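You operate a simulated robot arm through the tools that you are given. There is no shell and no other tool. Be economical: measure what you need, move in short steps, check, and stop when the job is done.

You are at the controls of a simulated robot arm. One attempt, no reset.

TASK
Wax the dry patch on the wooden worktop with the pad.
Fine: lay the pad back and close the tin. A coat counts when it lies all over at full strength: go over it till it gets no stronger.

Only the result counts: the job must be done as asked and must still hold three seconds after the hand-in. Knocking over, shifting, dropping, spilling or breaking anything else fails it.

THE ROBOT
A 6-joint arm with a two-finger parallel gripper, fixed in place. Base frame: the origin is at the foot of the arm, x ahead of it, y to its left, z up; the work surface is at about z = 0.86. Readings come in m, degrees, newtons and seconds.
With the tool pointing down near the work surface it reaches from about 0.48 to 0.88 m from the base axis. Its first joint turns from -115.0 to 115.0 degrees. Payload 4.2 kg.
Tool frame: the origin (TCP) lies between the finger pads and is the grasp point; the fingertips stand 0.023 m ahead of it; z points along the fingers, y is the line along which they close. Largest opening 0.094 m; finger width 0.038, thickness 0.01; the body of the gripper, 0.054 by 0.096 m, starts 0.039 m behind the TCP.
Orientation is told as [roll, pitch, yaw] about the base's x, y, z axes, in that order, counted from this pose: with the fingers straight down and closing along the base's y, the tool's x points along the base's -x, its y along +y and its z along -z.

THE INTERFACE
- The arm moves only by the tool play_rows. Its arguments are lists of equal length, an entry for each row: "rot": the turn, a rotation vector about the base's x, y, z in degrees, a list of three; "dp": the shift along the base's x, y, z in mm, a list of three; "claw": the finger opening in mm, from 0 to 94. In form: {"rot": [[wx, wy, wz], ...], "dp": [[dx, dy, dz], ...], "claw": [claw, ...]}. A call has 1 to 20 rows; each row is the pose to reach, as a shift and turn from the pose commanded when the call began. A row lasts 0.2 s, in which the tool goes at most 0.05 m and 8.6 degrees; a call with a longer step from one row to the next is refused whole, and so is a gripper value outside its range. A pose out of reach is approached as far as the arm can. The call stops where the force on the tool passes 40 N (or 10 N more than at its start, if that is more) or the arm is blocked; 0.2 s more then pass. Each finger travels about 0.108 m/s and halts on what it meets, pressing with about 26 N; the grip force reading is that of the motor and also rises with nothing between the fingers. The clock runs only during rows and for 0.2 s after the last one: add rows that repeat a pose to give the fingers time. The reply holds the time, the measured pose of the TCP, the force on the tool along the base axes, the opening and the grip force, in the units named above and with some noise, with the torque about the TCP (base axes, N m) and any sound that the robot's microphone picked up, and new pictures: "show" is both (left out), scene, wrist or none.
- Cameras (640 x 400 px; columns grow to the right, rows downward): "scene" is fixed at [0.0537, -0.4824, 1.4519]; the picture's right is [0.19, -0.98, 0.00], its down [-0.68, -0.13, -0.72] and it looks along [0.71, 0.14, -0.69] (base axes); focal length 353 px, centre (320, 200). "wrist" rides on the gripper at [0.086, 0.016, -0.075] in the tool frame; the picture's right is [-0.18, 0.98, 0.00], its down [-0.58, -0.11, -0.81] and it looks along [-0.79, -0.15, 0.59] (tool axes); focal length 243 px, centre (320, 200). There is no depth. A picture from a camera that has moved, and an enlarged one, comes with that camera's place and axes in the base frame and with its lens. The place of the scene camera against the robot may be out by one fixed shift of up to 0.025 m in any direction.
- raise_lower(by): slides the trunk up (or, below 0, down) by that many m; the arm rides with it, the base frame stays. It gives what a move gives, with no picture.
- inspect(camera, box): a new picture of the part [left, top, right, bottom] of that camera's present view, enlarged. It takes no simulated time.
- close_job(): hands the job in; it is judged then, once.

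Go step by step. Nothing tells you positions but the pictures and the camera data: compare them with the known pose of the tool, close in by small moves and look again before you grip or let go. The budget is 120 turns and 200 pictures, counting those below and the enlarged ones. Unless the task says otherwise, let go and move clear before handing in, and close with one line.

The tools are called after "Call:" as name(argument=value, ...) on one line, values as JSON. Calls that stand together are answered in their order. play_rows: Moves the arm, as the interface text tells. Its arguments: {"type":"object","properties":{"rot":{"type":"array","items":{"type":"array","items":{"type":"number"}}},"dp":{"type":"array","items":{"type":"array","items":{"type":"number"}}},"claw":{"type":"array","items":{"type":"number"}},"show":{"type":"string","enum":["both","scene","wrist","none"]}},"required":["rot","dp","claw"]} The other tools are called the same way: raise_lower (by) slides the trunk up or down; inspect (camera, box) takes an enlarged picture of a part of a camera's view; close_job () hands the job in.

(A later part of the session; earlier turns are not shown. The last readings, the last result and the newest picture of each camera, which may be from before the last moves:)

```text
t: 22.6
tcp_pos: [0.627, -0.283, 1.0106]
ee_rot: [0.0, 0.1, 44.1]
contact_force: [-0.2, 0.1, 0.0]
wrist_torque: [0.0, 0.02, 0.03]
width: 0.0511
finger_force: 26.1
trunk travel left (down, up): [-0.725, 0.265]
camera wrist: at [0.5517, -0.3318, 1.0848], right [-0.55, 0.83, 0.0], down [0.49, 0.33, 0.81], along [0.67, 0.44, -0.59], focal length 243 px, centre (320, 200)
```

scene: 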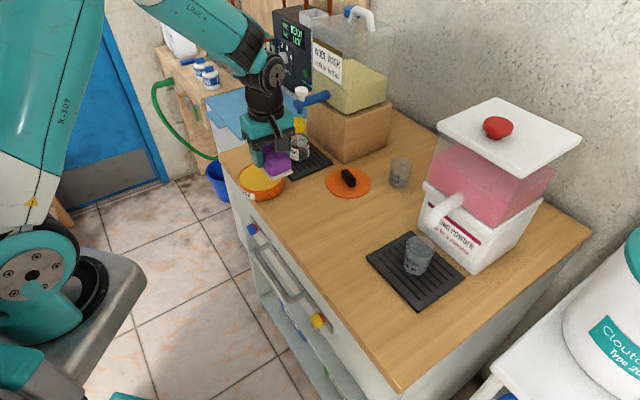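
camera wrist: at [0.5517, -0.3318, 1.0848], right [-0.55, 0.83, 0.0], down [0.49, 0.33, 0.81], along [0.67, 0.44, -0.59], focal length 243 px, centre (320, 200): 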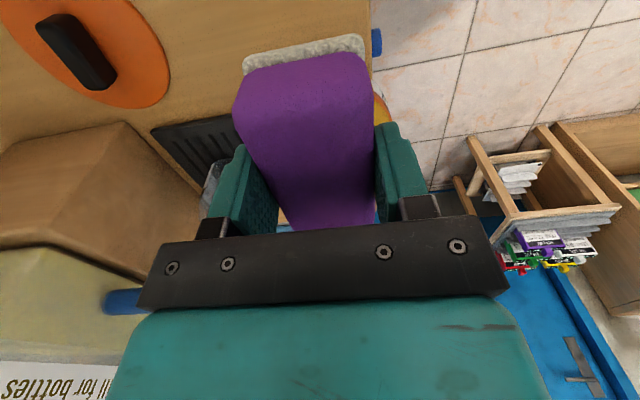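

Call:
play_rows(rot=[[0, 0, 0], [0, 0, 0], [0, 0, 0], [0, 0, 0]], dp=[[24, 26, 0], [48, 51, 0], [48, 51, -40], [48, 51, -62]], claw=[20, 20, 20, 20], show="wrist")

Call:
inspect(camera="scene", box=[214, 135, 310, 205])

```text
t: 23.6
tcp_pos: [0.671, -0.2329, 0.947]
ee_rot: [0.0, -0.1, 44.0]
contact_force: [-1.0, -0.6, -0.8]
wrist_torque: [0.0, -0.03, -0.02]
width: 0.0514
finger_force: 25.9
trunk travel left (down, up): [-0.725, 0.265]
camera wrist: at [0.5974, -0.2818, 1.022], right [-0.55, 0.84, 0.0], down [0.49, 0.33, 0.81], along [0.67, 0.44, -0.59], focal length 243 px, centre (320, 200)
```

wrist: 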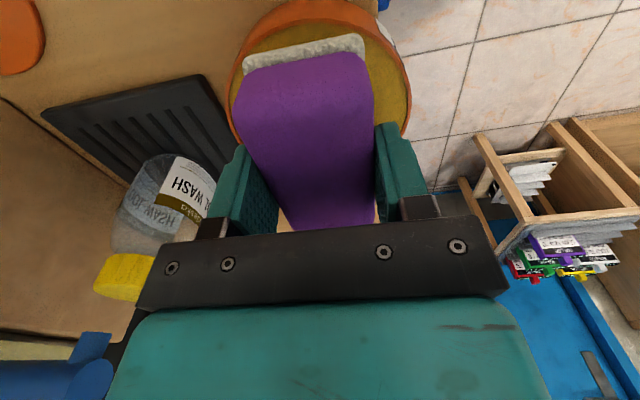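

```text
5.71 times, centred on (262, 170) of scene
camera zoom: at [0.0537, -0.4824, 1.4519], right [0.19, -0.98, 0.0], down [-0.68, -0.13, -0.72], along [0.71, 0.14, -0.69], focal length 2016 px, centre (651, 371)
```

zoom: 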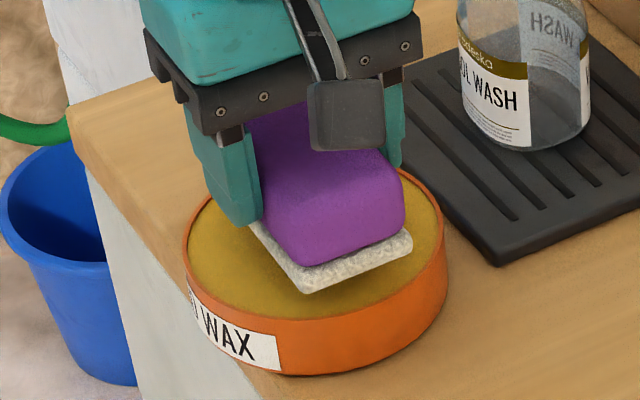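

The pad hovers over the open tin, roughly centred. I'll lower it gently onto the wax.

Call:
play_rows(rot=[[0, 0, 0], [0, 0, 0], [0, 0, 0], [0, 0, 0]], dp=[[0, 0, -4], [0, 0, -8], [0, 0, -12], [0, 0, -15]], claw=[20, 20, 20, 20], show="wrist")

Call:
inspect(camera="scene", box=[214, 135, 310, 205])

```text
t: 24.6
tcp_pos: [0.6722, -0.2346, 0.9333]
ee_rot: [0.0, 0.1, 44.0]
contact_force: [0.2, 0.2, 0.3]
wrist_torque: [-0.01, 0.0, -0.01]
width: 0.0513
finger_force: 26.4
trunk travel left (down, up): [-0.725, 0.265]
camera wrist: at [0.5982, -0.283, 1.0083], right [-0.55, 0.83, 0.0], down [0.49, 0.33, 0.81], along [0.67, 0.44, -0.59], focal length 243 px, centre (320, 200)
```

wrist: 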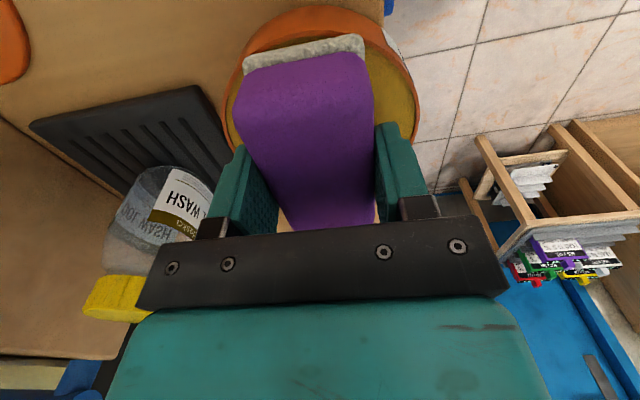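

```text
5.71 times, centred on (262, 170) of scene
camera zoom: at [0.0537, -0.4824, 1.4519], right [0.19, -0.98, 0.0], down [-0.68, -0.13, -0.72], along [0.71, 0.14, -0.69], focal length 2016 px, centre (651, 371)
```

zoom: 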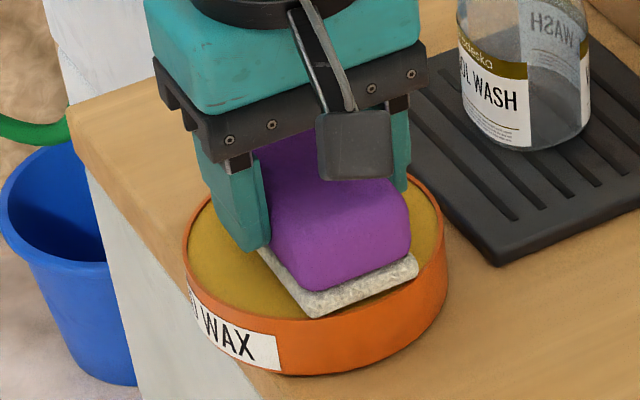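

Call:
play_rows(rot=[[0, 0, 0], [0, 0, 0], [0, 0, 0], [0, 0, 0], [0, 0, 0]], dp=[[1, 4, 0], [1, 4, -2], [1, 4, -4], [1, 4, -6], [1, 4, -6]], claw=[20, 20, 20, 20, 20], show="wrist")

Call:
inspect(camera="scene", box=[214, 135, 310, 205])

```text
t: 25.8
tcp_pos: [0.6743, -0.2312, 0.9299]
ee_rot: [-0.3, -0.2, 44.0]
contact_force: [-0.8, 2.6, 36.3]
wrist_torque: [0.12, 0.06, 0.03]
width: 0.0517
finger_force: 25.8
trunk travel left (down, up): [-0.725, 0.265]
camera wrist: at [0.5993, -0.2796, 1.0037], right [-0.55, 0.83, 0.0], down [0.49, 0.33, 0.81], along [0.68, 0.44, -0.59], focal length 243 px, centre (320, 200)
```

wrist: 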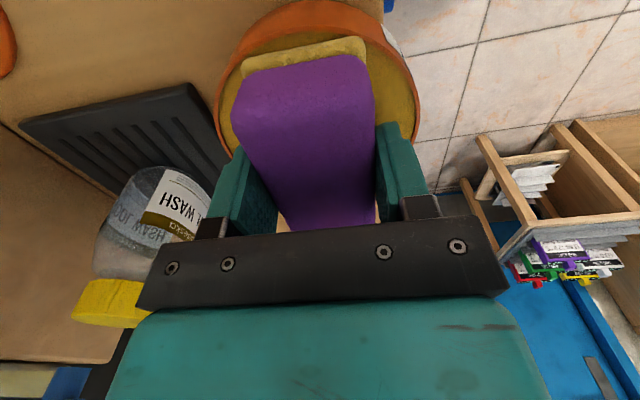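

```text
5.71 times, centred on (262, 170) of scene
camera zoom: at [0.0537, -0.4824, 1.4519], right [0.19, -0.98, 0.0], down [-0.68, -0.13, -0.72], along [0.71, 0.14, -0.69], focal length 2016 px, centre (651, 371)
```

zoom: 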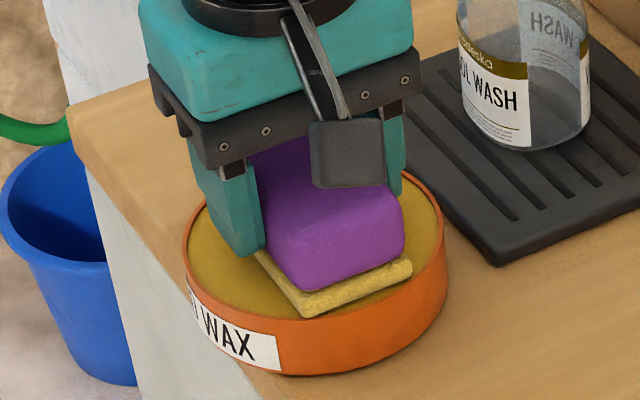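

The felt has turned yellow — it's loaded. I'll lift off and carry it to the middle of the bare wood for a test touch.

Call:
play_rows(rot=[[0, 0, 0], [0, 0, 0], [0, 0, 0], [0, 0, 0], [0, 0, 0], [0, 0, 0], [0, 0, 0], [0, 0, 0]], dp=[[0, 0, 20], [0, 0, 55], [-20, -40, 55], [-45, -80, 50], [-70, -120, 40], [-93, -160, 20], [-93, -160, -10], [-93, -160, -22]], claw=[20, 20, 20, 20, 20, 20, 20, 20], show="both")

```text
refused: row 6 steps farther than a row can; nothing moved
```

Call:
play_rows(rot=[[0, 0, 0], [0, 0, 0], [0, 0, 0], [0, 0, 0], [0, 0, 0], [0, 0, 0], [0, 0, 0], [0, 0, 0]], dp=[[0, 0, 20], [0, 0, 55], [-20, -40, 55], [-45, -80, 50], [-70, -120, 40], [-93, -160, 30], [-93, -160, -5], [-93, -160, -20]], claw=[20, 20, 20, 20, 20, 20, 20, 20], show="both")

```text
t: 27.6
tcp_pos: [0.5795, -0.391, 0.9067]
ee_rot: [0.0, 0.0, 43.9]
contact_force: [-0.1, 1.2, 0.2]
wrist_torque: [-0.04, -0.02, 0.03]
width: 0.051
finger_force: 26.3
trunk travel left (down, up): [-0.725, 0.265]
camera wrist: at [0.5058, -0.44, 0.9815], right [-0.55, 0.83, 0.0], down [0.49, 0.33, 0.81], along [0.67, 0.44, -0.59], focal length 243 px, centre (320, 200)
```

scene: 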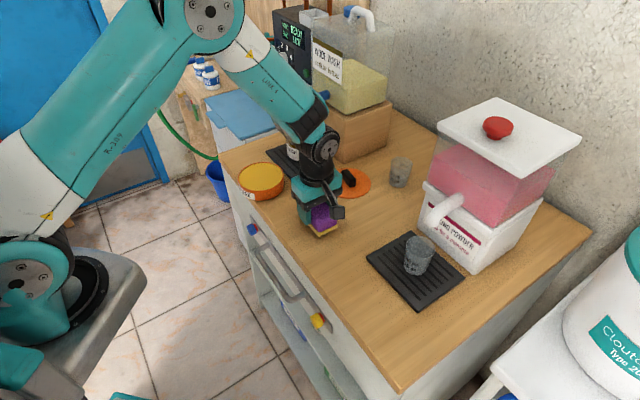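
wrist: 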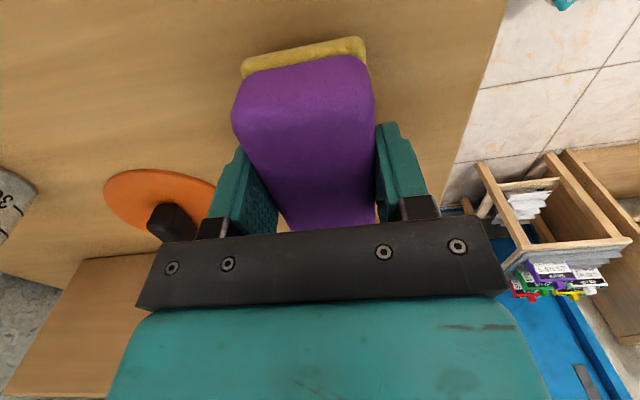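

Call:
play_rows(rot=[[0, 0, 0], [0, 0, 0], [0, 0, 0]], dp=[[0, 0, -4], [0, 0, -7], [0, 0, -9]], claw=[20, 20, 20], show="none")

```text
t: 28.4
tcp_pos: [0.5814, -0.3918, 0.898]
ee_rot: [-0.1, 0.0, 43.9]
contact_force: [-0.3, 0.6, 0.0]
wrist_torque: [-0.01, 0.0, 0.02]
width: 0.0514
finger_force: 26.2
trunk travel left (down, up): [-0.725, 0.265]
```

Call:
play_rows(rot=[[0, 0, 0], [0, 0, 0], [0, 0, 0]], dp=[[0, 0, -1], [0, 0, -1.5], [0, 0, -2]], claw=[20, 20, 20], show="none")

```text
t: 29.2
tcp_pos: [0.5805, -0.3924, 0.8965]
ee_rot: [-0.1, 0.0, 44.0]
contact_force: [2.2, -0.6, 4.3]
wrist_torque: [0.06, -0.29, -0.09]
width: 0.0511
finger_force: 25.5
trunk travel left (down, up): [-0.725, 0.265]
```

Contact at z≈0.896. I'll press lightly and make a short stroke along the front-edge direction, then lift to look.

Call:
play_rows(rot=[[0, 0, 0], [0, 0, 0], [0, 0, 0], [0, 0, 0], [0, 0, 0], [0, 0, 0], [0, 0, 0], [0, 0, 0]], dp=[[0, 0, -0.5], [-10, -10, -0.5], [-20, -20, -0.5], [-30, -30, -0.5], [-40, -40, -0.5], [-40, -40, 15], [-40, -40, 60], [-65, -65, 85]], claw=[20, 20, 20, 20, 20, 20, 20, 20], show="both")

```text
t: 31.0
tcp_pos: [0.5141, -0.4544, 0.9839]
ee_rot: [0.1, 0.1, 44.0]
contact_force: [-0.3, 0.2, -0.5]
wrist_torque: [-0.01, 0.03, 0.01]
width: 0.051
finger_force: 25.6
trunk travel left (down, up): [-0.725, 0.265]
camera wrist: at [0.4403, -0.504, 1.0581], right [-0.55, 0.83, 0.0], down [0.49, 0.33, 0.81], along [0.67, 0.44, -0.59], focal length 243 px, centre (320, 200)
```

scene: 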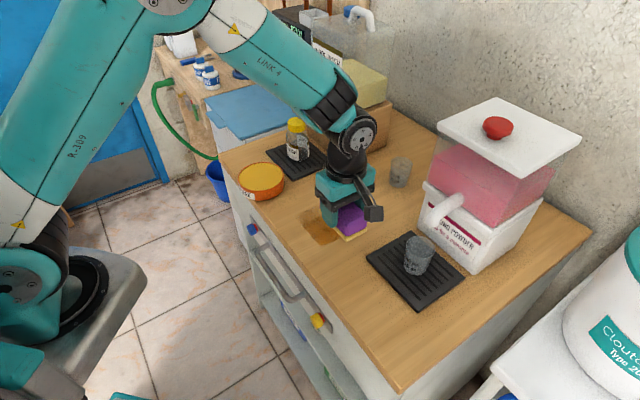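
wrist: 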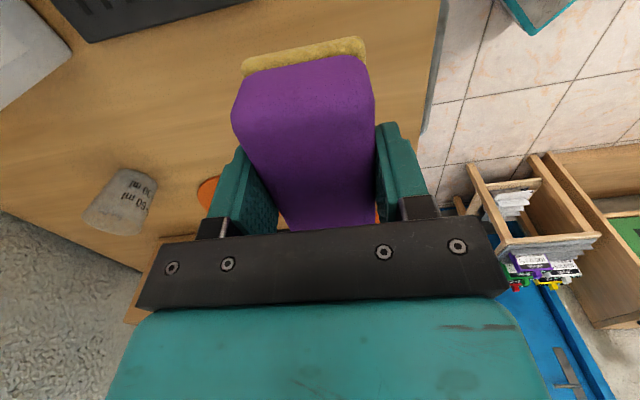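

A darker wax mark has appeared. I'll raise the pad out of the scene camera's way and zoom in.

Call:
play_rows(rot=[[0, 0, 0], [0, 0, 0], [0, 0, 0], [0, 0, 0], [0, 0, 0]], dp=[[0, 0, 45], [20, 0, 90], [60, 0, 115], [90, 0, 130], [90, 0, 130]], claw=[20, 20, 20, 20, 20], show="scene")

Call:
inspect(camera="scene", box=[260, 170, 420, 270])

```text
t: 32.2
tcp_pos: [0.6063, -0.4567, 1.1106]
ee_rot: [0.0, 0.1, 44.0]
contact_force: [0.4, 0.1, -0.6]
wrist_torque: [0.01, -0.03, -0.03]
width: 0.0513
finger_force: 25.9
trunk travel left (down, up): [-0.725, 0.265]
```

scene: 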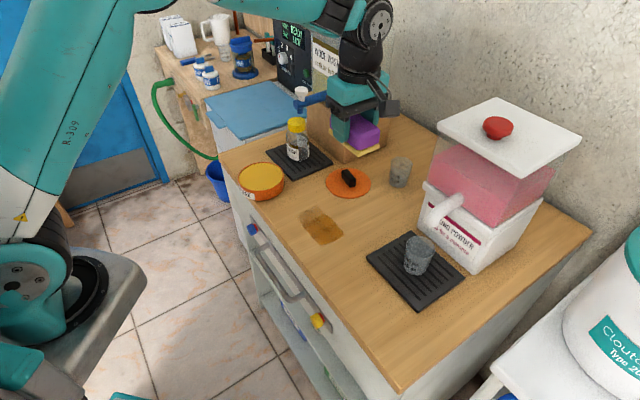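

```text
4.00 times, centred on (340, 220) of scene
camera zoom: at [0.0537, -0.4824, 1.4519], right [0.19, -0.98, 0.0], down [-0.68, -0.13, -0.72], along [0.71, 0.14, -0.69], focal length 1411 px, centre (240, 120)
```

zoom: 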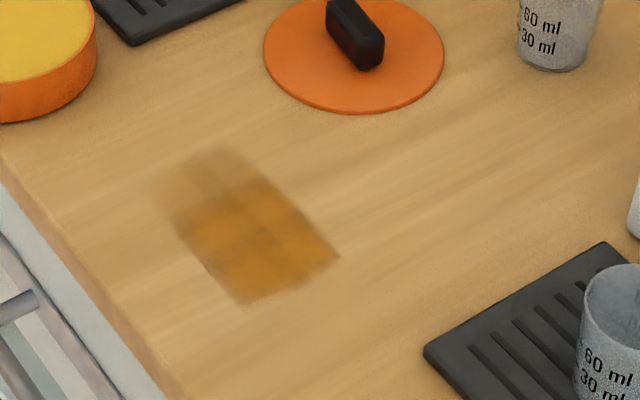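

The mark shows the pad works, but it touched mainly at its far end. I'll make a longer, slightly firmer stroke along the same line to see how far the wax takes.

Call:
play_rows(rot=[[0, 0, 0], [0, 0, 0], [0, 0, 0], [0, 0, 0], [0, 0, 0], [0, 0, 0], [0, 0, 0], [0, 0, 0]], dp=[[-10, 15, -45], [-22, 40, -90], [-26, 64, -130], [-26, 64, -170], [-26, 64, -205], [-26, 64, -213], [-26, 64, -215], [-26, 64, -216]], claw=[20, 20, 20, 20, 20, 20, 20, 20], show="none")

```text
refused: row 2 steps farther than a row can; nothing moved
```

Call:
play_rows(rot=[[0, 0, 0], [0, 0, 0], [0, 0, 0], [0, 0, 0], [0, 0, 0], [0, 0, 0], [0, 0, 0], [0, 0, 0]], dp=[[-10, 15, -40], [-20, 35, -80], [-26, 64, -115], [-26, 64, -160], [-26, 64, -203], [-26, 64, -213], [-26, 64, -215], [-26, 64, -216]], claw=[20, 20, 20, 20, 20, 20, 20, 20], show="none")

```text
t: 34.0
tcp_pos: [0.5791, -0.3934, 0.8959]
ee_rot: [-0.2, 0.1, 44.0]
contact_force: [-1.6, 2.7, 17.4]
wrist_torque: [0.13, 0.13, 0.02]
width: 0.0513
finger_force: 26.7
trunk travel left (down, up): [-0.725, 0.265]
```

17 N and evenly seated. Now a stroke forward and back along the front-edge direction.

Call:
play_rows(rot=[[0, 0, 0], [0, 0, 0], [0, 0, 0], [0, 0, 0], [0, 0, 0], [0, 0, 0], [0, 0, 0], [0, 0, 0], [0, 0, 0], [0, 0, 0], [0, 0, 0], [0, 0, 0]], dp=[[-12, -12, 0], [-24, -24, 0], [-36, -36, 0], [-48, -48, 0], [-36, -36, 0], [-24, -24, 0], [-12, -12, 0], [0, 0, 0], [12, 12, 0], [24, 24, 0], [12, 12, 0], [0, 0, 0]], claw=[20, 20, 20, 20, 20, 20, 20, 20, 20, 20, 20, 20], show="none")

Call:
play_rows(rot=[[0, 0, 0], [0, 0, 0], [0, 0, 0], [0, 0, 0], [0, 0, 0], [0, 0, 0]], dp=[[0, 0, 30], [10, -10, 75], [20, -20, 120], [26, -40, 160], [26, -64, 200], [26, -64, 216]], claw=[20, 20, 20, 20, 20, 20], show="none")

Call:
inspect(camera="scene", box=[260, 170, 420, 270])

```text
t: 36.6
tcp_pos: [0.5794, -0.3906, 0.8964]
ee_rot: [-0.2, -0.1, 44.0]
contact_force: [11.1, 8.1, 30.6]
wrist_torque: [0.31, -0.34, -0.06]
width: 0.0512
finger_force: 26.0
trunk travel left (down, up): [-0.725, 0.265]
```

```text
t: 38.0
tcp_pos: [0.6051, -0.4537, 1.1106]
ee_rot: [0.1, 0.0, 44.0]
contact_force: [-0.9, -0.3, -1.2]
wrist_torque: [0.01, -0.02, 0.0]
width: 0.0511
finger_force: 25.9
trunk travel left (down, up): [-0.725, 0.265]
```

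```text
4.00 times, centred on (340, 220) of scene
camera zoom: at [0.0537, -0.4824, 1.4519], right [0.19, -0.98, 0.0], down [-0.68, -0.13, -0.72], along [0.71, 0.14, -0.69], focal length 1411 px, centre (240, 120)
```

zoom: 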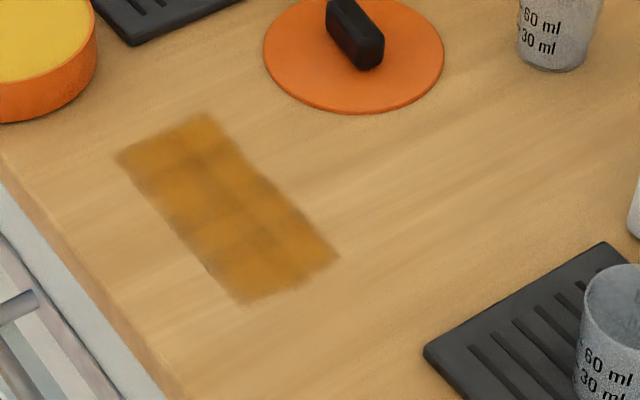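

The near end of the mark stayed at the same line although the pad went further: wax only takes inside the patch, so that's the patch's near border. Next, a parallel strip toward the back.

Call:
play_rows(rot=[[0, 0, 0], [0, 0, 0], [0, 0, 0], [0, 0, 0], [0, 0, 0], [0, 0, 0], [0, 0, 0], [0, 0, 0], [0, 0, 0], [0, 0, 0], [0, 0, 0], [0, 0, 0], [0, 0, 0], [0, 0, 0], [0, 0, 0], [0, 0, 0], [0, 0, 0], [0, 0, 0]], dp=[[3, 15, -40], [6, 31, -80], [6, 31, -125], [6, 31, -170], [6, 31, -205], [6, 31, -213], [6, 31, -215.6], [-5, 21, -215.6], [-16, 10, -215.6], [-26, 0, -215.6], [-34, -7, -215.6], [-23, 3, -215.6], [-8, 17, -215.6], [6, 31, -215.6], [20, 45, -215.6], [35, 59, -215.6], [42, 66, -215.6], [28, 52, -215.6]], claw=[20, 20, 20, 20, 20, 20, 20, 20, 20, 20, 20, 20, 20, 20, 20, 20, 20, 20], show="none")

```text
t: 41.8
tcp_pos: [0.633, -0.4033, 0.8963]
ee_rot: [-0.1, -0.1, 44.2]
contact_force: [4.6, 4.8, 14.2]
wrist_torque: [0.04, -0.02, -0.04]
width: 0.0513
finger_force: 26.1
trunk travel left (down, up): [-0.725, 0.265]
```

Call:
play_rows(rot=[[0, 0, 0], [0, 0, 0], [0, 0, 0], [0, 0, 0], [0, 0, 0], [0, 0, 0]], dp=[[0, 0, 30], [-5, -10, 75], [-15, -20, 120], [-20, -35, 160], [-28, -52, 200], [-28, -52, 215.6]], claw=[20, 20, 20, 20, 20, 20], show="none")

Call:
inspect(camera="scene", box=[260, 170, 420, 270])

```text
t: 43.2
tcp_pos: [0.6052, -0.456, 1.1081]
ee_rot: [0.1, 0.0, 44.0]
contact_force: [0.1, -0.1, -0.6]
wrist_torque: [0.04, 0.01, 0.01]
width: 0.0514
finger_force: 26.1
trunk travel left (down, up): [-0.725, 0.265]
```

```text
4.00 times, centred on (340, 220) of scene
camera zoom: at [0.0537, -0.4824, 1.4519], right [0.19, -0.98, 0.0], down [-0.68, -0.13, -0.72], along [0.71, 0.14, -0.69], focal length 1411 px, centre (240, 120)
```

zoom: 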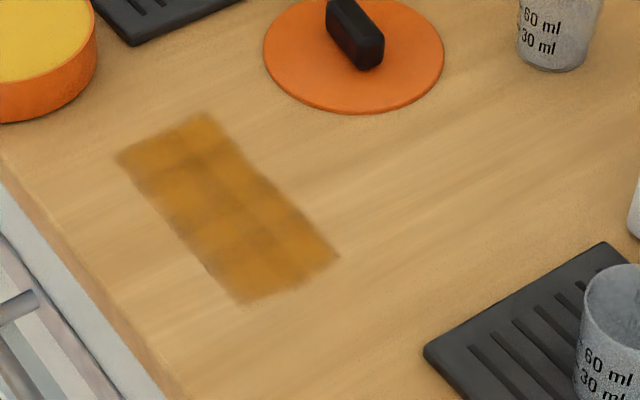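

No mark further back, so that side may be the border too. I'll check the pad still has wax, then try the front side and the far end.

Call:
play_rows(rot=[[0, 0, 0], [0, 0, 0], [0, 0, 0], [0, 0, 0], [0, 0, 0], [0, 0, 0], [0, 0, 0], [0, 0, 0], [0, 0, 0], [0, 0, 0], [0, 0, 0], [0, 0, 0], [0, 0, 0], [0, 0, 0], [0, 0, 0], [0, 0, 0], [0, 0, 0], [0, 0, 0]], dp=[[-15, 25, -35], [-30, 50, -70], [-46, 85, -100], [-46, 85, -145], [-46, 85, -190], [-46, 85, -210], [-46, 85, -215.6], [-60, 71, -215.6], [-75, 57, -215.6], [-86, 47, -215.6], [-68, 64, -215.6], [-46, 85, -215.6], [-24, 106, -215.6], [-3, 127, -215.6], [4, 134, -215.6], [-17, 113, -215.6], [-38, 92, -215.6], [-46, 85, -215.6]], claw=[20, 20, 20, 20, 20, 20, 20, 20, 20, 20, 20, 20, 20, 20, 20, 20, 20, 20], show="none")

Call:
play_rows(rot=[[0, 0, 0], [0, 0, 0], [0, 0, 0], [0, 0, 0], [0, 0, 0], [0, 0, 0]], dp=[[0, 0, 30], [5, -10, 75], [15, -25, 115], [25, -45, 155], [35, -65, 190], [46, -85, 215.6]], claw=[20, 20, 20, 20, 20, 20], show="wrist")

Call:
inspect(camera="scene", box=[260, 170, 420, 270])

```text
t: 47.0
tcp_pos: [0.5604, -0.3692, 0.8959]
ee_rot: [0.1, 0.0, 44.1]
contact_force: [0.7, -0.4, -0.2]
wrist_torque: [0.01, 0.01, -0.01]
width: 0.0512
finger_force: 26.0
trunk travel left (down, up): [-0.725, 0.265]
```

```text
t: 48.4
tcp_pos: [0.6063, -0.46, 1.1112]
ee_rot: [-0.1, 0.0, 44.0]
contact_force: [-0.5, 0.0, 0.3]
wrist_torque: [-0.05, 0.01, 0.0]
width: 0.0512
finger_force: 25.7
trunk travel left (down, up): [-0.725, 0.265]
camera wrist: at [0.5323, -0.509, 1.1862], right [-0.55, 0.84, 0.0], down [0.49, 0.33, 0.81], along [0.67, 0.44, -0.59], focal length 243 px, centre (320, 200)
```

wrist: 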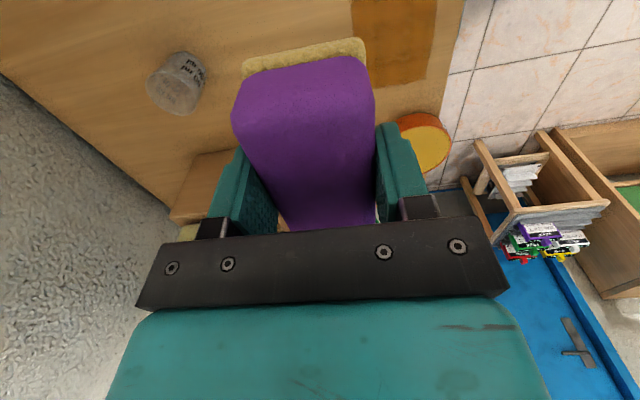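

```text
4.00 times, centred on (340, 220) of scene
camera zoom: at [0.0537, -0.4824, 1.4519], right [0.19, -0.98, 0.0], down [-0.68, -0.13, -0.72], along [0.71, 0.14, -0.69], focal length 1411 px, centre (240, 120)
```

zoom: 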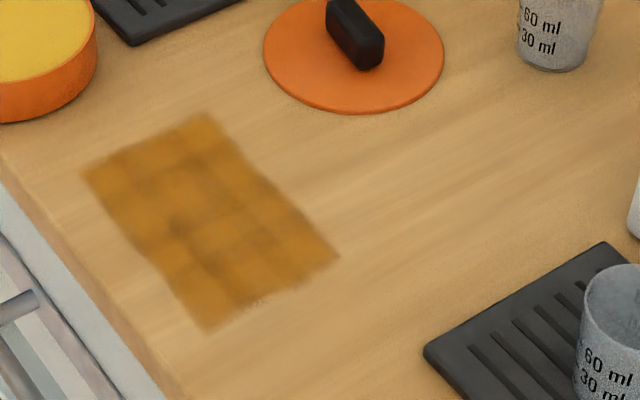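

The patch also extends toward the front; near, far and back borders are now clear. Next strip is closer to the front edge, a touch firmer.

Call:
play_rows(rot=[[0, 0, 0], [0, 0, 0], [0, 0, 0], [0, 0, 0], [0, 0, 0], [0, 0, 0], [0, 0, 0], [0, 0, 0], [0, 0, 0], [0, 0, 0], [0, 0, 0], [0, 0, 0], [0, 0, 0], [0, 0, 0], [0, 0, 0], [0, 0, 0], [0, 0, 0], [0, 0, 0], [0, 0, 0]], dp=[[-15, 25, -35], [-30, 50, -70], [-45, 80, -100], [-63, 103, -135], [-63, 103, -180], [-63, 103, -208], [-63, 103, -214], [-63, 103, -216.6], [-77, 89, -216.6], [-92, 75, -216.6], [-105, 62, -216.6], [-85, 82, -216.6], [-63, 103, -216.6], [-41, 124, -216.6], [-22, 143, -216.6], [-41, 124, -216.6], [-63, 103, -216.6], [-85, 82, -216.6], [-63, 103, -216.6]], claw=[20, 20, 20, 20, 20, 20, 20, 20, 20, 20, 20, 20, 20, 20, 20, 20, 20, 20, 20], show="none")

Call:
play_rows(rot=[[0, 0, 0], [0, 0, 0], [0, 0, 0], [0, 0, 0], [0, 0, 0], [0, 0, 0]], dp=[[0, 0, 30], [10, -10, 75], [20, -30, 115], [35, -55, 150], [50, -80, 185], [63, -103, 216.6]], claw=[20, 20, 20, 20, 20, 20], show="none")

Call:
inspect(camera="scene", box=[260, 170, 420, 270])

```text
t: 52.4
tcp_pos: [0.539, -0.3558, 0.894]
ee_rot: [-0.1, 0.2, 43.8]
contact_force: [-10.7, -12.3, 31.1]
wrist_torque: [-0.06, 0.08, 0.21]
width: 0.0516
finger_force: 26.1
trunk travel left (down, up): [-0.725, 0.265]
```

```text
t: 53.8
tcp_pos: [0.608, -0.4565, 1.1111]
ee_rot: [0.1, 0.0, 43.9]
contact_force: [0.0, 0.1, -0.5]
wrist_torque: [-0.02, 0.04, 0.0]
width: 0.0509
finger_force: 26.2
trunk travel left (down, up): [-0.725, 0.265]
```

```text
4.00 times, centred on (340, 220) of scene
camera zoom: at [0.0537, -0.4824, 1.4519], right [0.19, -0.98, 0.0], down [-0.68, -0.13, -0.72], along [0.71, 0.14, -0.69], focal length 1411 px, centre (240, 120)
```

zoom: 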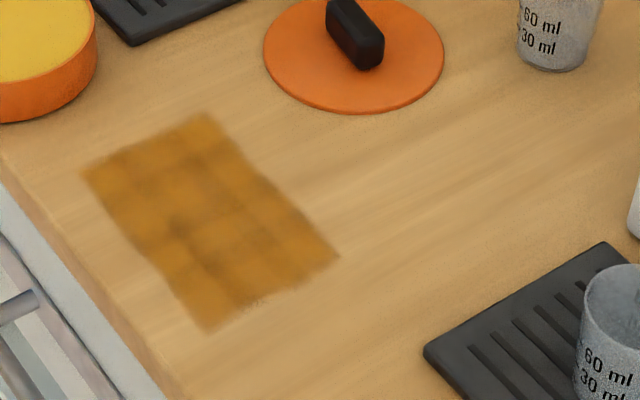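

The mark didn't grow further, so the whole patch (about 90 × 130 mm) is found and coated once. I'll reload the pad in the tin and go over it again for full strength.

Call:
play_rows(rot=[[0, 0, 0], [0, 0, 0], [0, 0, 0], [0, 0, 0], [0, 0, 0], [0, 0, 0], [0, 0, 0], [0, 0, 0], [0, 0, 0], [0, 0, 0], [0, 0, 0]], dp=[[12, 40, -10], [24, 80, -30], [36, 120, -50], [48, 160, -70], [58, 195, -90], [68, 224.5, -110], [68, 224.5, -145], [68, 224.5, -170], [68, 224.5, -178], [68, 224.5, -180.5], [68, 224.5, -181.5]], claw=[20, 20, 20, 20, 20, 20, 20, 20, 20, 20, 20], show="wrist")

Call:
inspect(camera="scene", box=[214, 135, 310, 205])

```text
t: 56.2
tcp_pos: [0.6729, -0.2333, 0.9285]
ee_rot: [0.0, 0.0, 44.0]
contact_force: [-0.2, 0.7, -0.5]
wrist_torque: [-0.03, 0.0, 0.04]
width: 0.0511
finger_force: 25.8
trunk travel left (down, up): [-0.725, 0.265]
camera wrist: at [0.5977, -0.2814, 1.0041], right [-0.55, 0.83, 0.0], down [0.49, 0.33, 0.81], along [0.67, 0.44, -0.59], focal length 243 px, centre (320, 200)
```

wrist: 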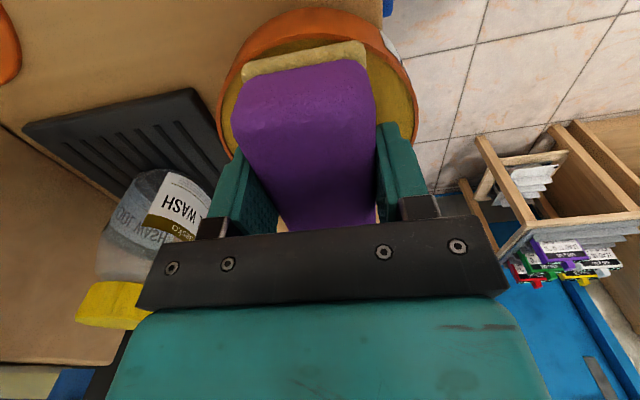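

```text
5.71 times, centred on (262, 170) of scene
camera zoom: at [0.0537, -0.4824, 1.4519], right [0.19, -0.98, 0.0], down [-0.68, -0.13, -0.72], along [0.71, 0.14, -0.69], focal length 2016 px, centre (651, 371)
```

zoom: 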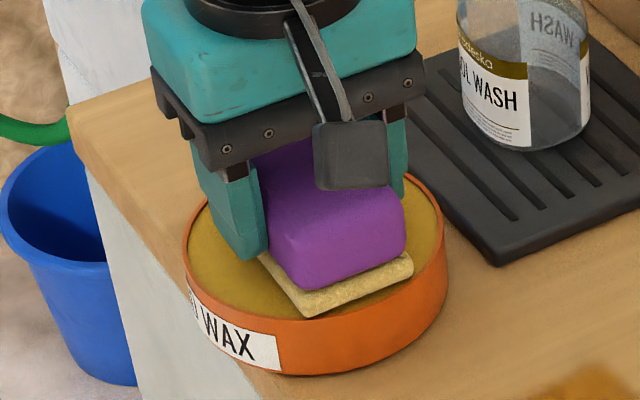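

The felt had paled, so reloading matters. I'll press into the wax.

Call:
play_rows(rot=[[0, 0, 0], [0, 0, 0], [0, 0, 0], [0, 0, 0], [0, 0, 0]], dp=[[1, 2, -1], [1, 2, -2], [1, 2, -3], [1, 2, -3.5], [1, 2, -3.5]], claw=[20, 20, 20, 20, 20], show="wrist")

```text
t: 57.4
tcp_pos: [0.6735, -0.231, 0.9276]
ee_rot: [-0.2, -0.1, 44.0]
contact_force: [-6.7, 0.7, 22.9]
wrist_torque: [-0.2, 0.49, -0.03]
width: 0.0515
finger_force: 25.5
trunk travel left (down, up): [-0.725, 0.265]
camera wrist: at [0.599, -0.279, 1.0021], right [-0.55, 0.84, 0.0], down [0.49, 0.33, 0.81], along [0.67, 0.44, -0.59], focal length 243 px, centre (320, 200)
```

wrist: 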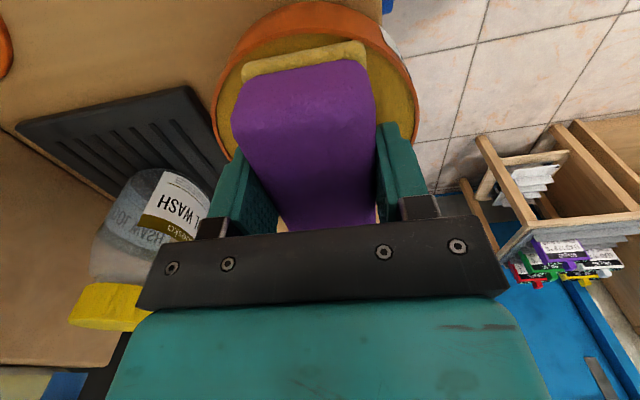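

Reloaded. Now over the back strip of the patch, to and fro.

Call:
play_rows(rot=[[0, 0, 0], [0, 0, 0], [0, 0, 0], [0, 0, 0], [0, 0, 0], [0, 0, 0], [0, 0, 0], [0, 0, 0], [0, 0, 0], [0, 0, 0], [0, 0, 0], [0, 0, 0], [0, 0, 0], [0, 0, 0], [0, 0, 0], [0, 0, 0], [0, 0, 0], [0, 0, 0], [0, 0, 0]], dp=[[0, 0, 30], [-18, -34, 37], [-36, -68, 37], [-54, -102, 37], [-72, -136, 25], [-89, -170, 5], [-89, -170, -22], [-89, -170, -29], [-89, -170, -31.6], [-103, -184, -31.6], [-118, -198, -31.6], [-129, -208, -31.6], [-111, -191, -31.6], [-89, -170, -31.6], [-67, -149, -31.6], [-48, -130, -31.6], [-67, -149, -31.6], [-89, -170, -31.6], [-111, -191, -31.6]], claw=[20, 20, 20, 20, 20, 20, 20, 20, 20, 20, 20, 20, 20, 20, 20, 20, 20, 20, 20], show="none")

```text
t: 61.4
tcp_pos: [0.5653, -0.4188, 0.8971]
ee_rot: [0.1, 0.0, 43.9]
contact_force: [0.5, 0.8, -0.3]
wrist_torque: [-0.02, -0.01, 0.01]
width: 0.0512
finger_force: 26.0
trunk travel left (down, up): [-0.725, 0.265]
```

Not in contact here; I'll lower until the force shows.

Call:
play_rows(rot=[[0, 0, 0], [0, 0, 0], [0, 0, 0]], dp=[[0, 0, -1], [0, 0, -1.5], [0, 0, -2]], claw=[20, 20, 20], show="none")

```text
t: 62.2
tcp_pos: [0.5648, -0.4199, 0.8948]
ee_rot: [-0.1, -0.1, 43.9]
contact_force: [0.6, 0.1, 8.2]
wrist_torque: [0.04, 0.1, -0.05]
width: 0.0514
finger_force: 26.1
trunk travel left (down, up): [-0.725, 0.265]
```

Call:
play_rows(rot=[[0, 0, 0], [0, 0, 0], [0, 0, 0], [0, 0, 0], [0, 0, 0], [0, 0, 0], [0, 0, 0], [0, 0, 0], [0, 0, 0], [0, 0, 0], [0, 0, 0], [0, 0, 0], [0, 0, 0], [0, 0, 0], [0, 0, 0], [0, 0, 0], [0, 0, 0], [0, 0, 0], [0, 0, 0]], dp=[[-18, -17, -0.5], [0, 0, -0.5], [22, 21, -0.5], [43, 42, -0.5], [58, 56, -0.5], [36, 35, -0.5], [14, 14, -0.5], [-7, -7, -0.5], [-18, -17, -0.5], [-37.5, 3, -0.5], [-19.5, 20, -0.5], [2.5, 41, -0.5], [23.5, 62, -0.5], [42, 79, -0.5], [23.5, 62, -0.5], [2.5, 41, -0.5], [-19.5, 20, -0.5], [-37.5, 3, -0.5], [-19.5, 20, -0.5]], claw=[20, 20, 20, 20, 20, 20, 20, 20, 20, 20, 20, 20, 20, 20, 20, 20, 20, 20, 20], show="none")

```text
t: 63.9
tcp_pos: [0.5799, -0.409, 0.8937]
ee_rot: [-0.3, -0.2, 44.0]
contact_force: [-3.3, -1.3, 15.4]
wrist_torque: [0.21, 0.41, 0.03]
width: 0.0511
finger_force: 25.4
trunk travel left (down, up): [-0.725, 0.265]
stopped in row 8: the force on the tool passed its limit (the readings are from after the stop); the commanded pose is now the measured one
```

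Call:
play_rows(rot=[[0, 0, 0], [0, 0, 0], [0, 0, 0], [0, 0, 0], [0, 0, 0], [0, 0, 0], [0, 0, 0], [0, 0, 0], [0, 0, 0], [0, 0, 0], [0, 0, 0]], dp=[[-20, -19.5, 0.5], [-31, -30, 0.5], [-52, -8.4, 0.5], [-34, 9, 0.5], [-12, 30, 0.5], [9, 51, 0.5], [27, 68, 0.5], [9, 51, 0.5], [-12, 30, 0.5], [-34, 9, 0.5], [-52, -8.4, 0.5]], claw=[20, 20, 20, 20, 20, 20, 20, 20, 20, 20, 20], show="none")

```text
t: 66.3
tcp_pos: [0.5314, -0.416, 0.8915]
ee_rot: [-0.3, -0.3, 44.2]
contact_force: [6.7, 7.1, 24.4]
wrist_torque: [0.56, -0.5, -0.1]
width: 0.0513
finger_force: 26.2
trunk travel left (down, up): [-0.725, 0.265]
```

Call:
play_rows(rot=[[0, 0, 0], [0, 0, 0], [0, 0, 0], [0, 0, 0], [0, 0, 0], [0, 0, 0]], dp=[[0, 0, 20], [10, -5, 60], [25, -15, 105], [40, -25, 145], [60, -35, 185], [74, -38, 217]], claw=[20, 20, 20, 20, 20, 20], show="wrist")

Call:
inspect(camera="scene", box=[260, 170, 420, 270])

Call:
inspect(camera="scene", box=[274, 190, 354, 255])

```text
t: 67.7
tcp_pos: [0.6054, -0.4566, 1.11]
ee_rot: [-0.1, -0.3, 44.1]
contact_force: [-0.2, -0.1, -0.4]
wrist_torque: [0.01, 0.02, 0.03]
width: 0.0516
finger_force: 25.6
trunk travel left (down, up): [-0.725, 0.265]
camera wrist: at [0.5304, -0.504, 1.1845], right [-0.55, 0.83, 0.0], down [0.49, 0.33, 0.81], along [0.67, 0.45, -0.59], focal length 243 px, centre (320, 200)
```

wrist: 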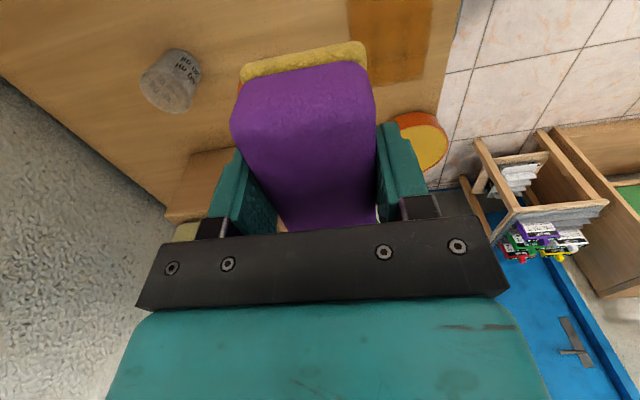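

```text
4.00 times, centred on (340, 220) of scene
camera zoom: at [0.0537, -0.4824, 1.4519], right [0.19, -0.98, 0.0], down [-0.68, -0.13, -0.72], along [0.71, 0.14, -0.69], focal length 1411 px, centre (240, 120)
```

zoom: 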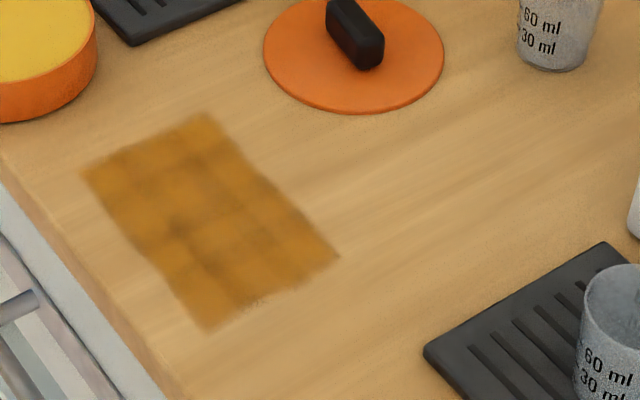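

```text
6.15 times, centred on (314, 222) of scene
camera zoom: at [0.0537, -0.4824, 1.4519], right [0.19, -0.98, 0.0], down [-0.68, -0.13, -0.72], along [0.71, 0.14, -0.69], focal length 2171 px, centre (357, 62)
```

zoom: 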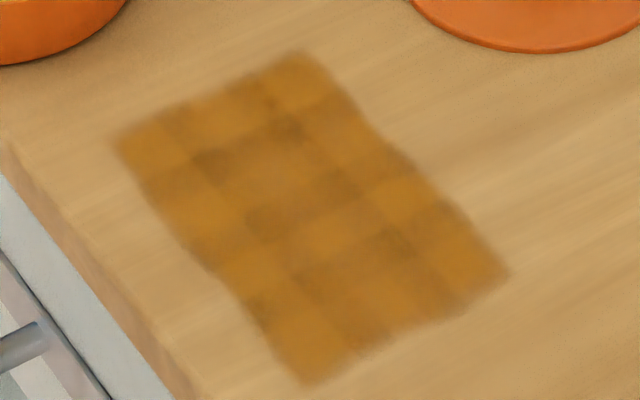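

Tone hardly changed from the last pass, so it looks near saturation. I'll do one more pass on the front strip with fresh wax, then compare.

Call:
play_rows(rot=[[0, 0, 0], [0, 0, 0], [0, 0, 0], [0, 0, 0], [0, 0, 0], [0, 0, 0], [0, 0, 0], [0, 0, 0], [0, 0, 0], [0, 0, 0], [0, 0, 0], [0, 0, 0], [0, 0, 0], [0, 0, 0], [0, 0, 0], [0, 0, 0], [0, 0, 0], [0, 0, 0], [0, 0, 0]], dp=[[-15, 25, -35], [-30, 50, -70], [-45, 75, -105], [-56, 94, -140], [-56, 94, -185], [-56, 94, -210], [-56, 94, -216], [-56, 94, -217], [-78, 73, -217], [-96, 56, -217], [-78, 73, -217], [-56, 94, -217], [-34, 115, -217], [-16, 132, -217], [-34, 115, -217], [-56, 94, -217], [-78, 73, -217], [-96, 56, -217], [-78, 73, -217]], claw=[20, 20, 20, 20, 20, 20, 20, 20, 20, 20, 20, 20, 20, 20, 20, 20, 20, 20, 20], show="none")

```text
t: 71.7
tcp_pos: [0.5242, -0.3835, 0.8949]
ee_rot: [-0.1, -0.3, 44.1]
contact_force: [-0.7, -0.5, 0.0]
wrist_torque: [0.0, -0.03, -0.01]
width: 0.0513
finger_force: 26.2
trunk travel left (down, up): [-0.725, 0.265]
```

Call:
play_rows(rot=[[0, 0, 0], [0, 0, 0], [0, 0, 0]], dp=[[0, 0, -1], [0, 0, -2], [0, 0, -2.5]], claw=[20, 20, 20], show="none")

```text
t: 72.5
tcp_pos: [0.5254, -0.3838, 0.8943]
ee_rot: [-0.5, -0.2, 44.0]
contact_force: [-6.3, -4.5, 27.0]
wrist_torque: [0.3, 0.34, 0.02]
width: 0.0509
finger_force: 26.2
trunk travel left (down, up): [-0.725, 0.265]
```

Call:
play_rows(rot=[[0, 0, 0], [0, 0, 0], [0, 0, 0], [0, 0, 0], [0, 0, 0], [0, 0, 0], [0, 0, 0], [0, 0, 0], [0, 0, 0], [0, 0, 0], [0, 0, 0], [0, 0, 0], [0, 0, 0], [0, 0, 0], [0, 0, 0], [0, 0, 0], [0, 0, 0], [0, 0, 0]], dp=[[-18, -17, 0.8], [0, 0, 0.8], [22, 21, 0.8], [43, 42, 0.8], [58, 56, 0.8], [43, 42, 0.8], [22, 21, 0.8], [0, 0, 0.8], [-18, -17, 0.8], [1, -37, 0.8], [20, -57, 0.8], [38, -40, 0.8], [60, -19, 0.8], [81, 2, 0.8], [96, 16, 0.8], [81, 2, 0.8], [60, -19, 0.8], [38, -40, 0.8]], claw=[20, 20, 20, 20, 20, 20, 20, 20, 20, 20, 20, 20, 20, 20, 20, 20, 20, 20], show="none")

```text
t: 76.3
tcp_pos: [0.5634, -0.421, 0.8913]
ee_rot: [-0.2, -0.3, 44.3]
contact_force: [1.8, 2.6, 11.7]
wrist_torque: [0.22, -0.25, -0.13]
width: 0.0516
finger_force: 26.3
trunk travel left (down, up): [-0.725, 0.265]
```

All strokes completed in contact. I'll lift and compare the coat.

Call:
play_rows(rot=[[0, 0, 0], [0, 0, 0], [0, 0, 0], [0, 0, 0], [0, 0, 0], [0, 0, 0]], dp=[[0, 0, 20], [10, -5, 60], [20, -15, 105], [30, -25, 145], [40, -33, 185], [42, -33, 218]], claw=[20, 20, 20, 20, 20, 20], show="wrist")

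Call:
inspect(camera="scene", box=[274, 190, 354, 255])

Call:
inspect(camera="wrist", box=[230, 0, 470, 120])

```text
t: 77.7
tcp_pos: [0.6034, -0.4561, 1.108]
ee_rot: [0.0, -0.3, 44.1]
contact_force: [-0.1, -0.3, -0.9]
wrist_torque: [0.03, 0.06, 0.03]
width: 0.0514
finger_force: 26.3
trunk travel left (down, up): [-0.725, 0.265]
camera wrist: at [0.5293, -0.5051, 1.1829], right [-0.55, 0.83, 0.0], down [0.49, 0.33, 0.81], along [0.67, 0.45, -0.59], focal length 243 px, centre (320, 200)
```

wrist: 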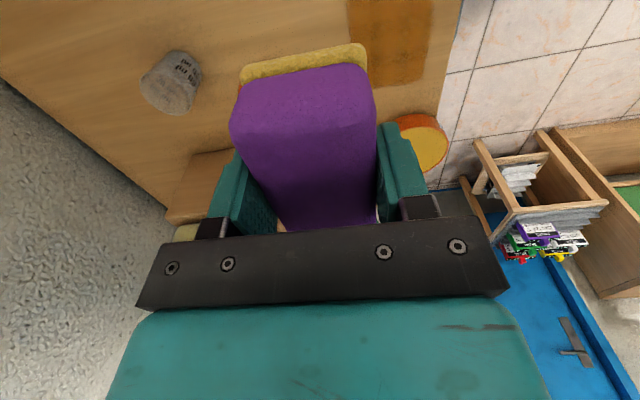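

```text
6.15 times, centred on (314, 222) of scene
camera zoom: at [0.0537, -0.4824, 1.4519], right [0.19, -0.98, 0.0], down [-0.68, -0.13, -0.72], along [0.71, 0.14, -0.69], focal length 2171 px, centre (357, 62)
```

zoom: 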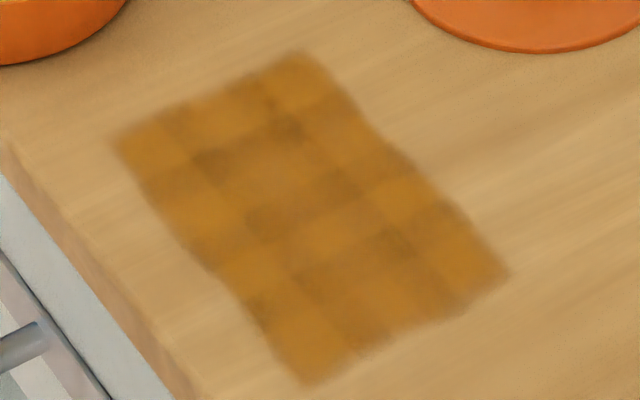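

```text
2.67 times, centred on (350, 60) of wrist
camera zoom: at [0.5293, -0.5051, 1.1829], right [-0.55, 0.83, 0.0], down [0.49, 0.33, 0.81], along [0.67, 0.45, -0.59], focal length 647 px, centre (240, 573)
```

zoom: 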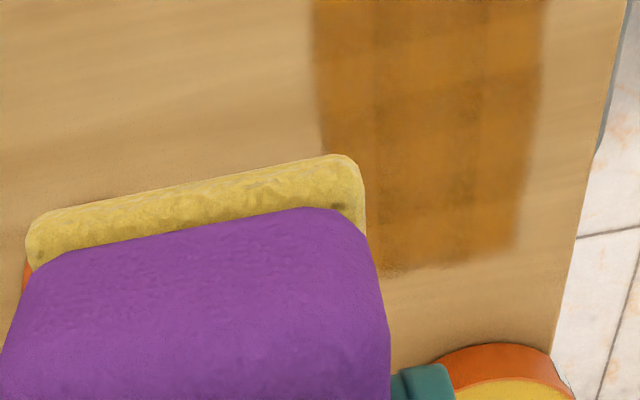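

No further change in tone — the coat is at full strength all over. Now I'll take the pad back to its place.

Call:
play_rows(rot=[[0, 0, 0], [0, 0, 0], [0, 0, 0], [0, 0, 0], [0, 0, 0], [0, 0, 0], [0, 0, 0], [0, 0, 0], [0, 0, 0], [0, 0, 0]], dp=[[-38, -11, 0], [-76, -22, 0], [-114, -33, 0], [-152, -44, 0], [-186, -55, 0], [-186, -55, -45], [-186, -55, -90], [-186, -55, -135], [-186, -55, -175], [-186, -55, -195]], claw=[20, 20, 20, 20, 20, 20, 20, 20, 20, 20], show="both")

```text
t: 79.9
tcp_pos: [0.4134, -0.5084, 0.9148]
ee_rot: [-0.2, -0.3, 44.1]
contact_force: [0.2, -1.1, -1.1]
wrist_torque: [-0.02, -0.03, 0.02]
width: 0.0517
finger_force: 26.4
trunk travel left (down, up): [-0.725, 0.265]
camera wrist: at [0.3391, -0.5571, 0.9891], right [-0.55, 0.83, 0.0], down [0.49, 0.33, 0.81], along [0.68, 0.45, -0.59], focal length 243 px, centre (320, 200)
```

scene: 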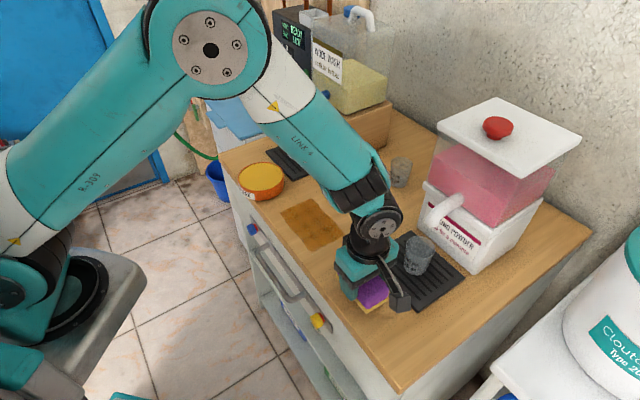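
wrist: 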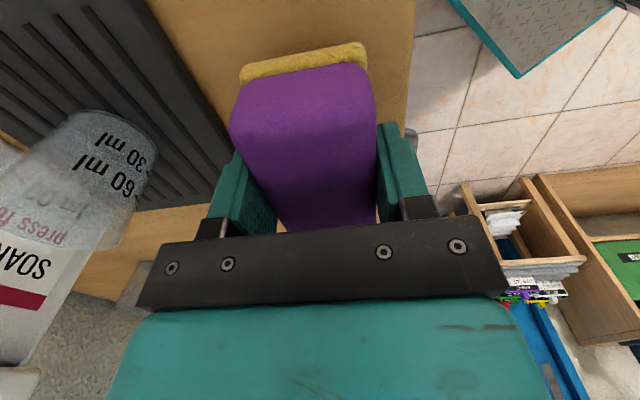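

Call:
play_rows(rot=[[0, 0, 0], [0, 0, 0], [0, 0, 0], [0, 0, 0], [0, 0, 0]], dp=[[6, -2, -4], [6, -2, -12], [6, -2, -18], [6, -2, -20], [6, -2, -21]], claw=[20, 20, 20, 20, 20], show="none")

```text
t: 81.1
tcp_pos: [0.4241, -0.5123, 0.8938]
ee_rot: [-0.2, -0.3, 44.2]
contact_force: [0.3, -0.1, -0.4]
wrist_torque: [-0.01, 0.0, -0.02]
width: 0.0517
finger_force: 25.9
trunk travel left (down, up): [-0.725, 0.265]
```

Call:
play_rows(rot=[[0, 0, 0], [0, 0, 0], [0, 0, 0]], dp=[[-3, 1, -1], [-3, 1, -2], [-3, 1, -2.5]], claw=[20, 20, 20], show="none")

```text
t: 81.9
tcp_pos: [0.4201, -0.5106, 0.8921]
ee_rot: [-0.1, -0.3, 44.2]
contact_force: [0.5, 3.2, 9.2]
wrist_torque: [0.08, 0.0, -0.03]
width: 0.0513
finger_force: 25.4
trunk travel left (down, up): [-0.725, 0.265]
```

Contact at the pad's original place (0.420, -0.511). I'll release and rise.

Call:
play_rows(rot=[[0, 0, 0], [0, 0, 0], [0, 0, 0], [0, 0, 0], [0, 0, 0], [0, 0, 0], [0, 0, 0], [0, 0, 0]], dp=[[0, 0, 0], [0, 0, 0], [0, 0, 0], [0, 0, 10], [0, 0, 40], [0, 0, 80], [0, 0, 120], [0, 0, 150]], claw=[56, 64, 64, 64, 64, 64, 64, 64], show="both")

```text
t: 83.7
tcp_pos: [0.4208, -0.5086, 1.0381]
ee_rot: [-0.1, -0.3, 44.1]
contact_force: [-0.4, -0.9, -0.2]
wrist_torque: [-0.04, 0.01, -0.01]
width: 0.0642
finger_force: 0.0
trunk travel left (down, up): [-0.725, 0.265]
camera wrist: at [0.3459, -0.557, 1.1123], right [-0.55, 0.83, 0.0], down [0.49, 0.32, 0.81], along [0.68, 0.45, -0.59], focal length 243 px, centre (320, 200)
```

scene: 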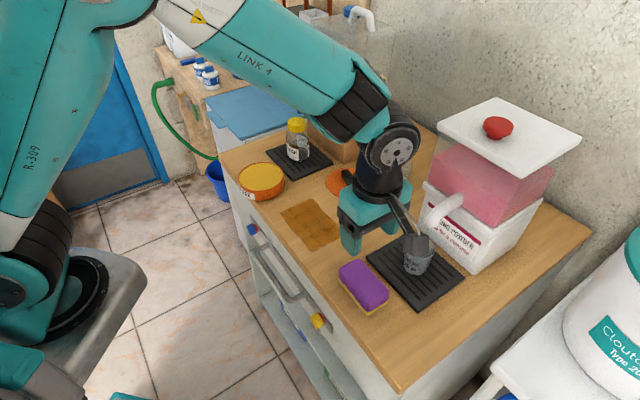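
wrist: 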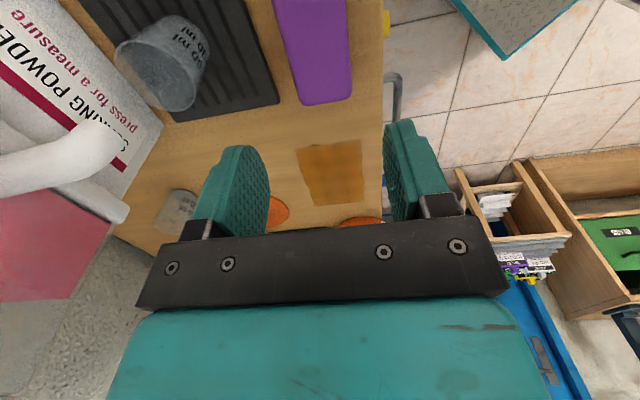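

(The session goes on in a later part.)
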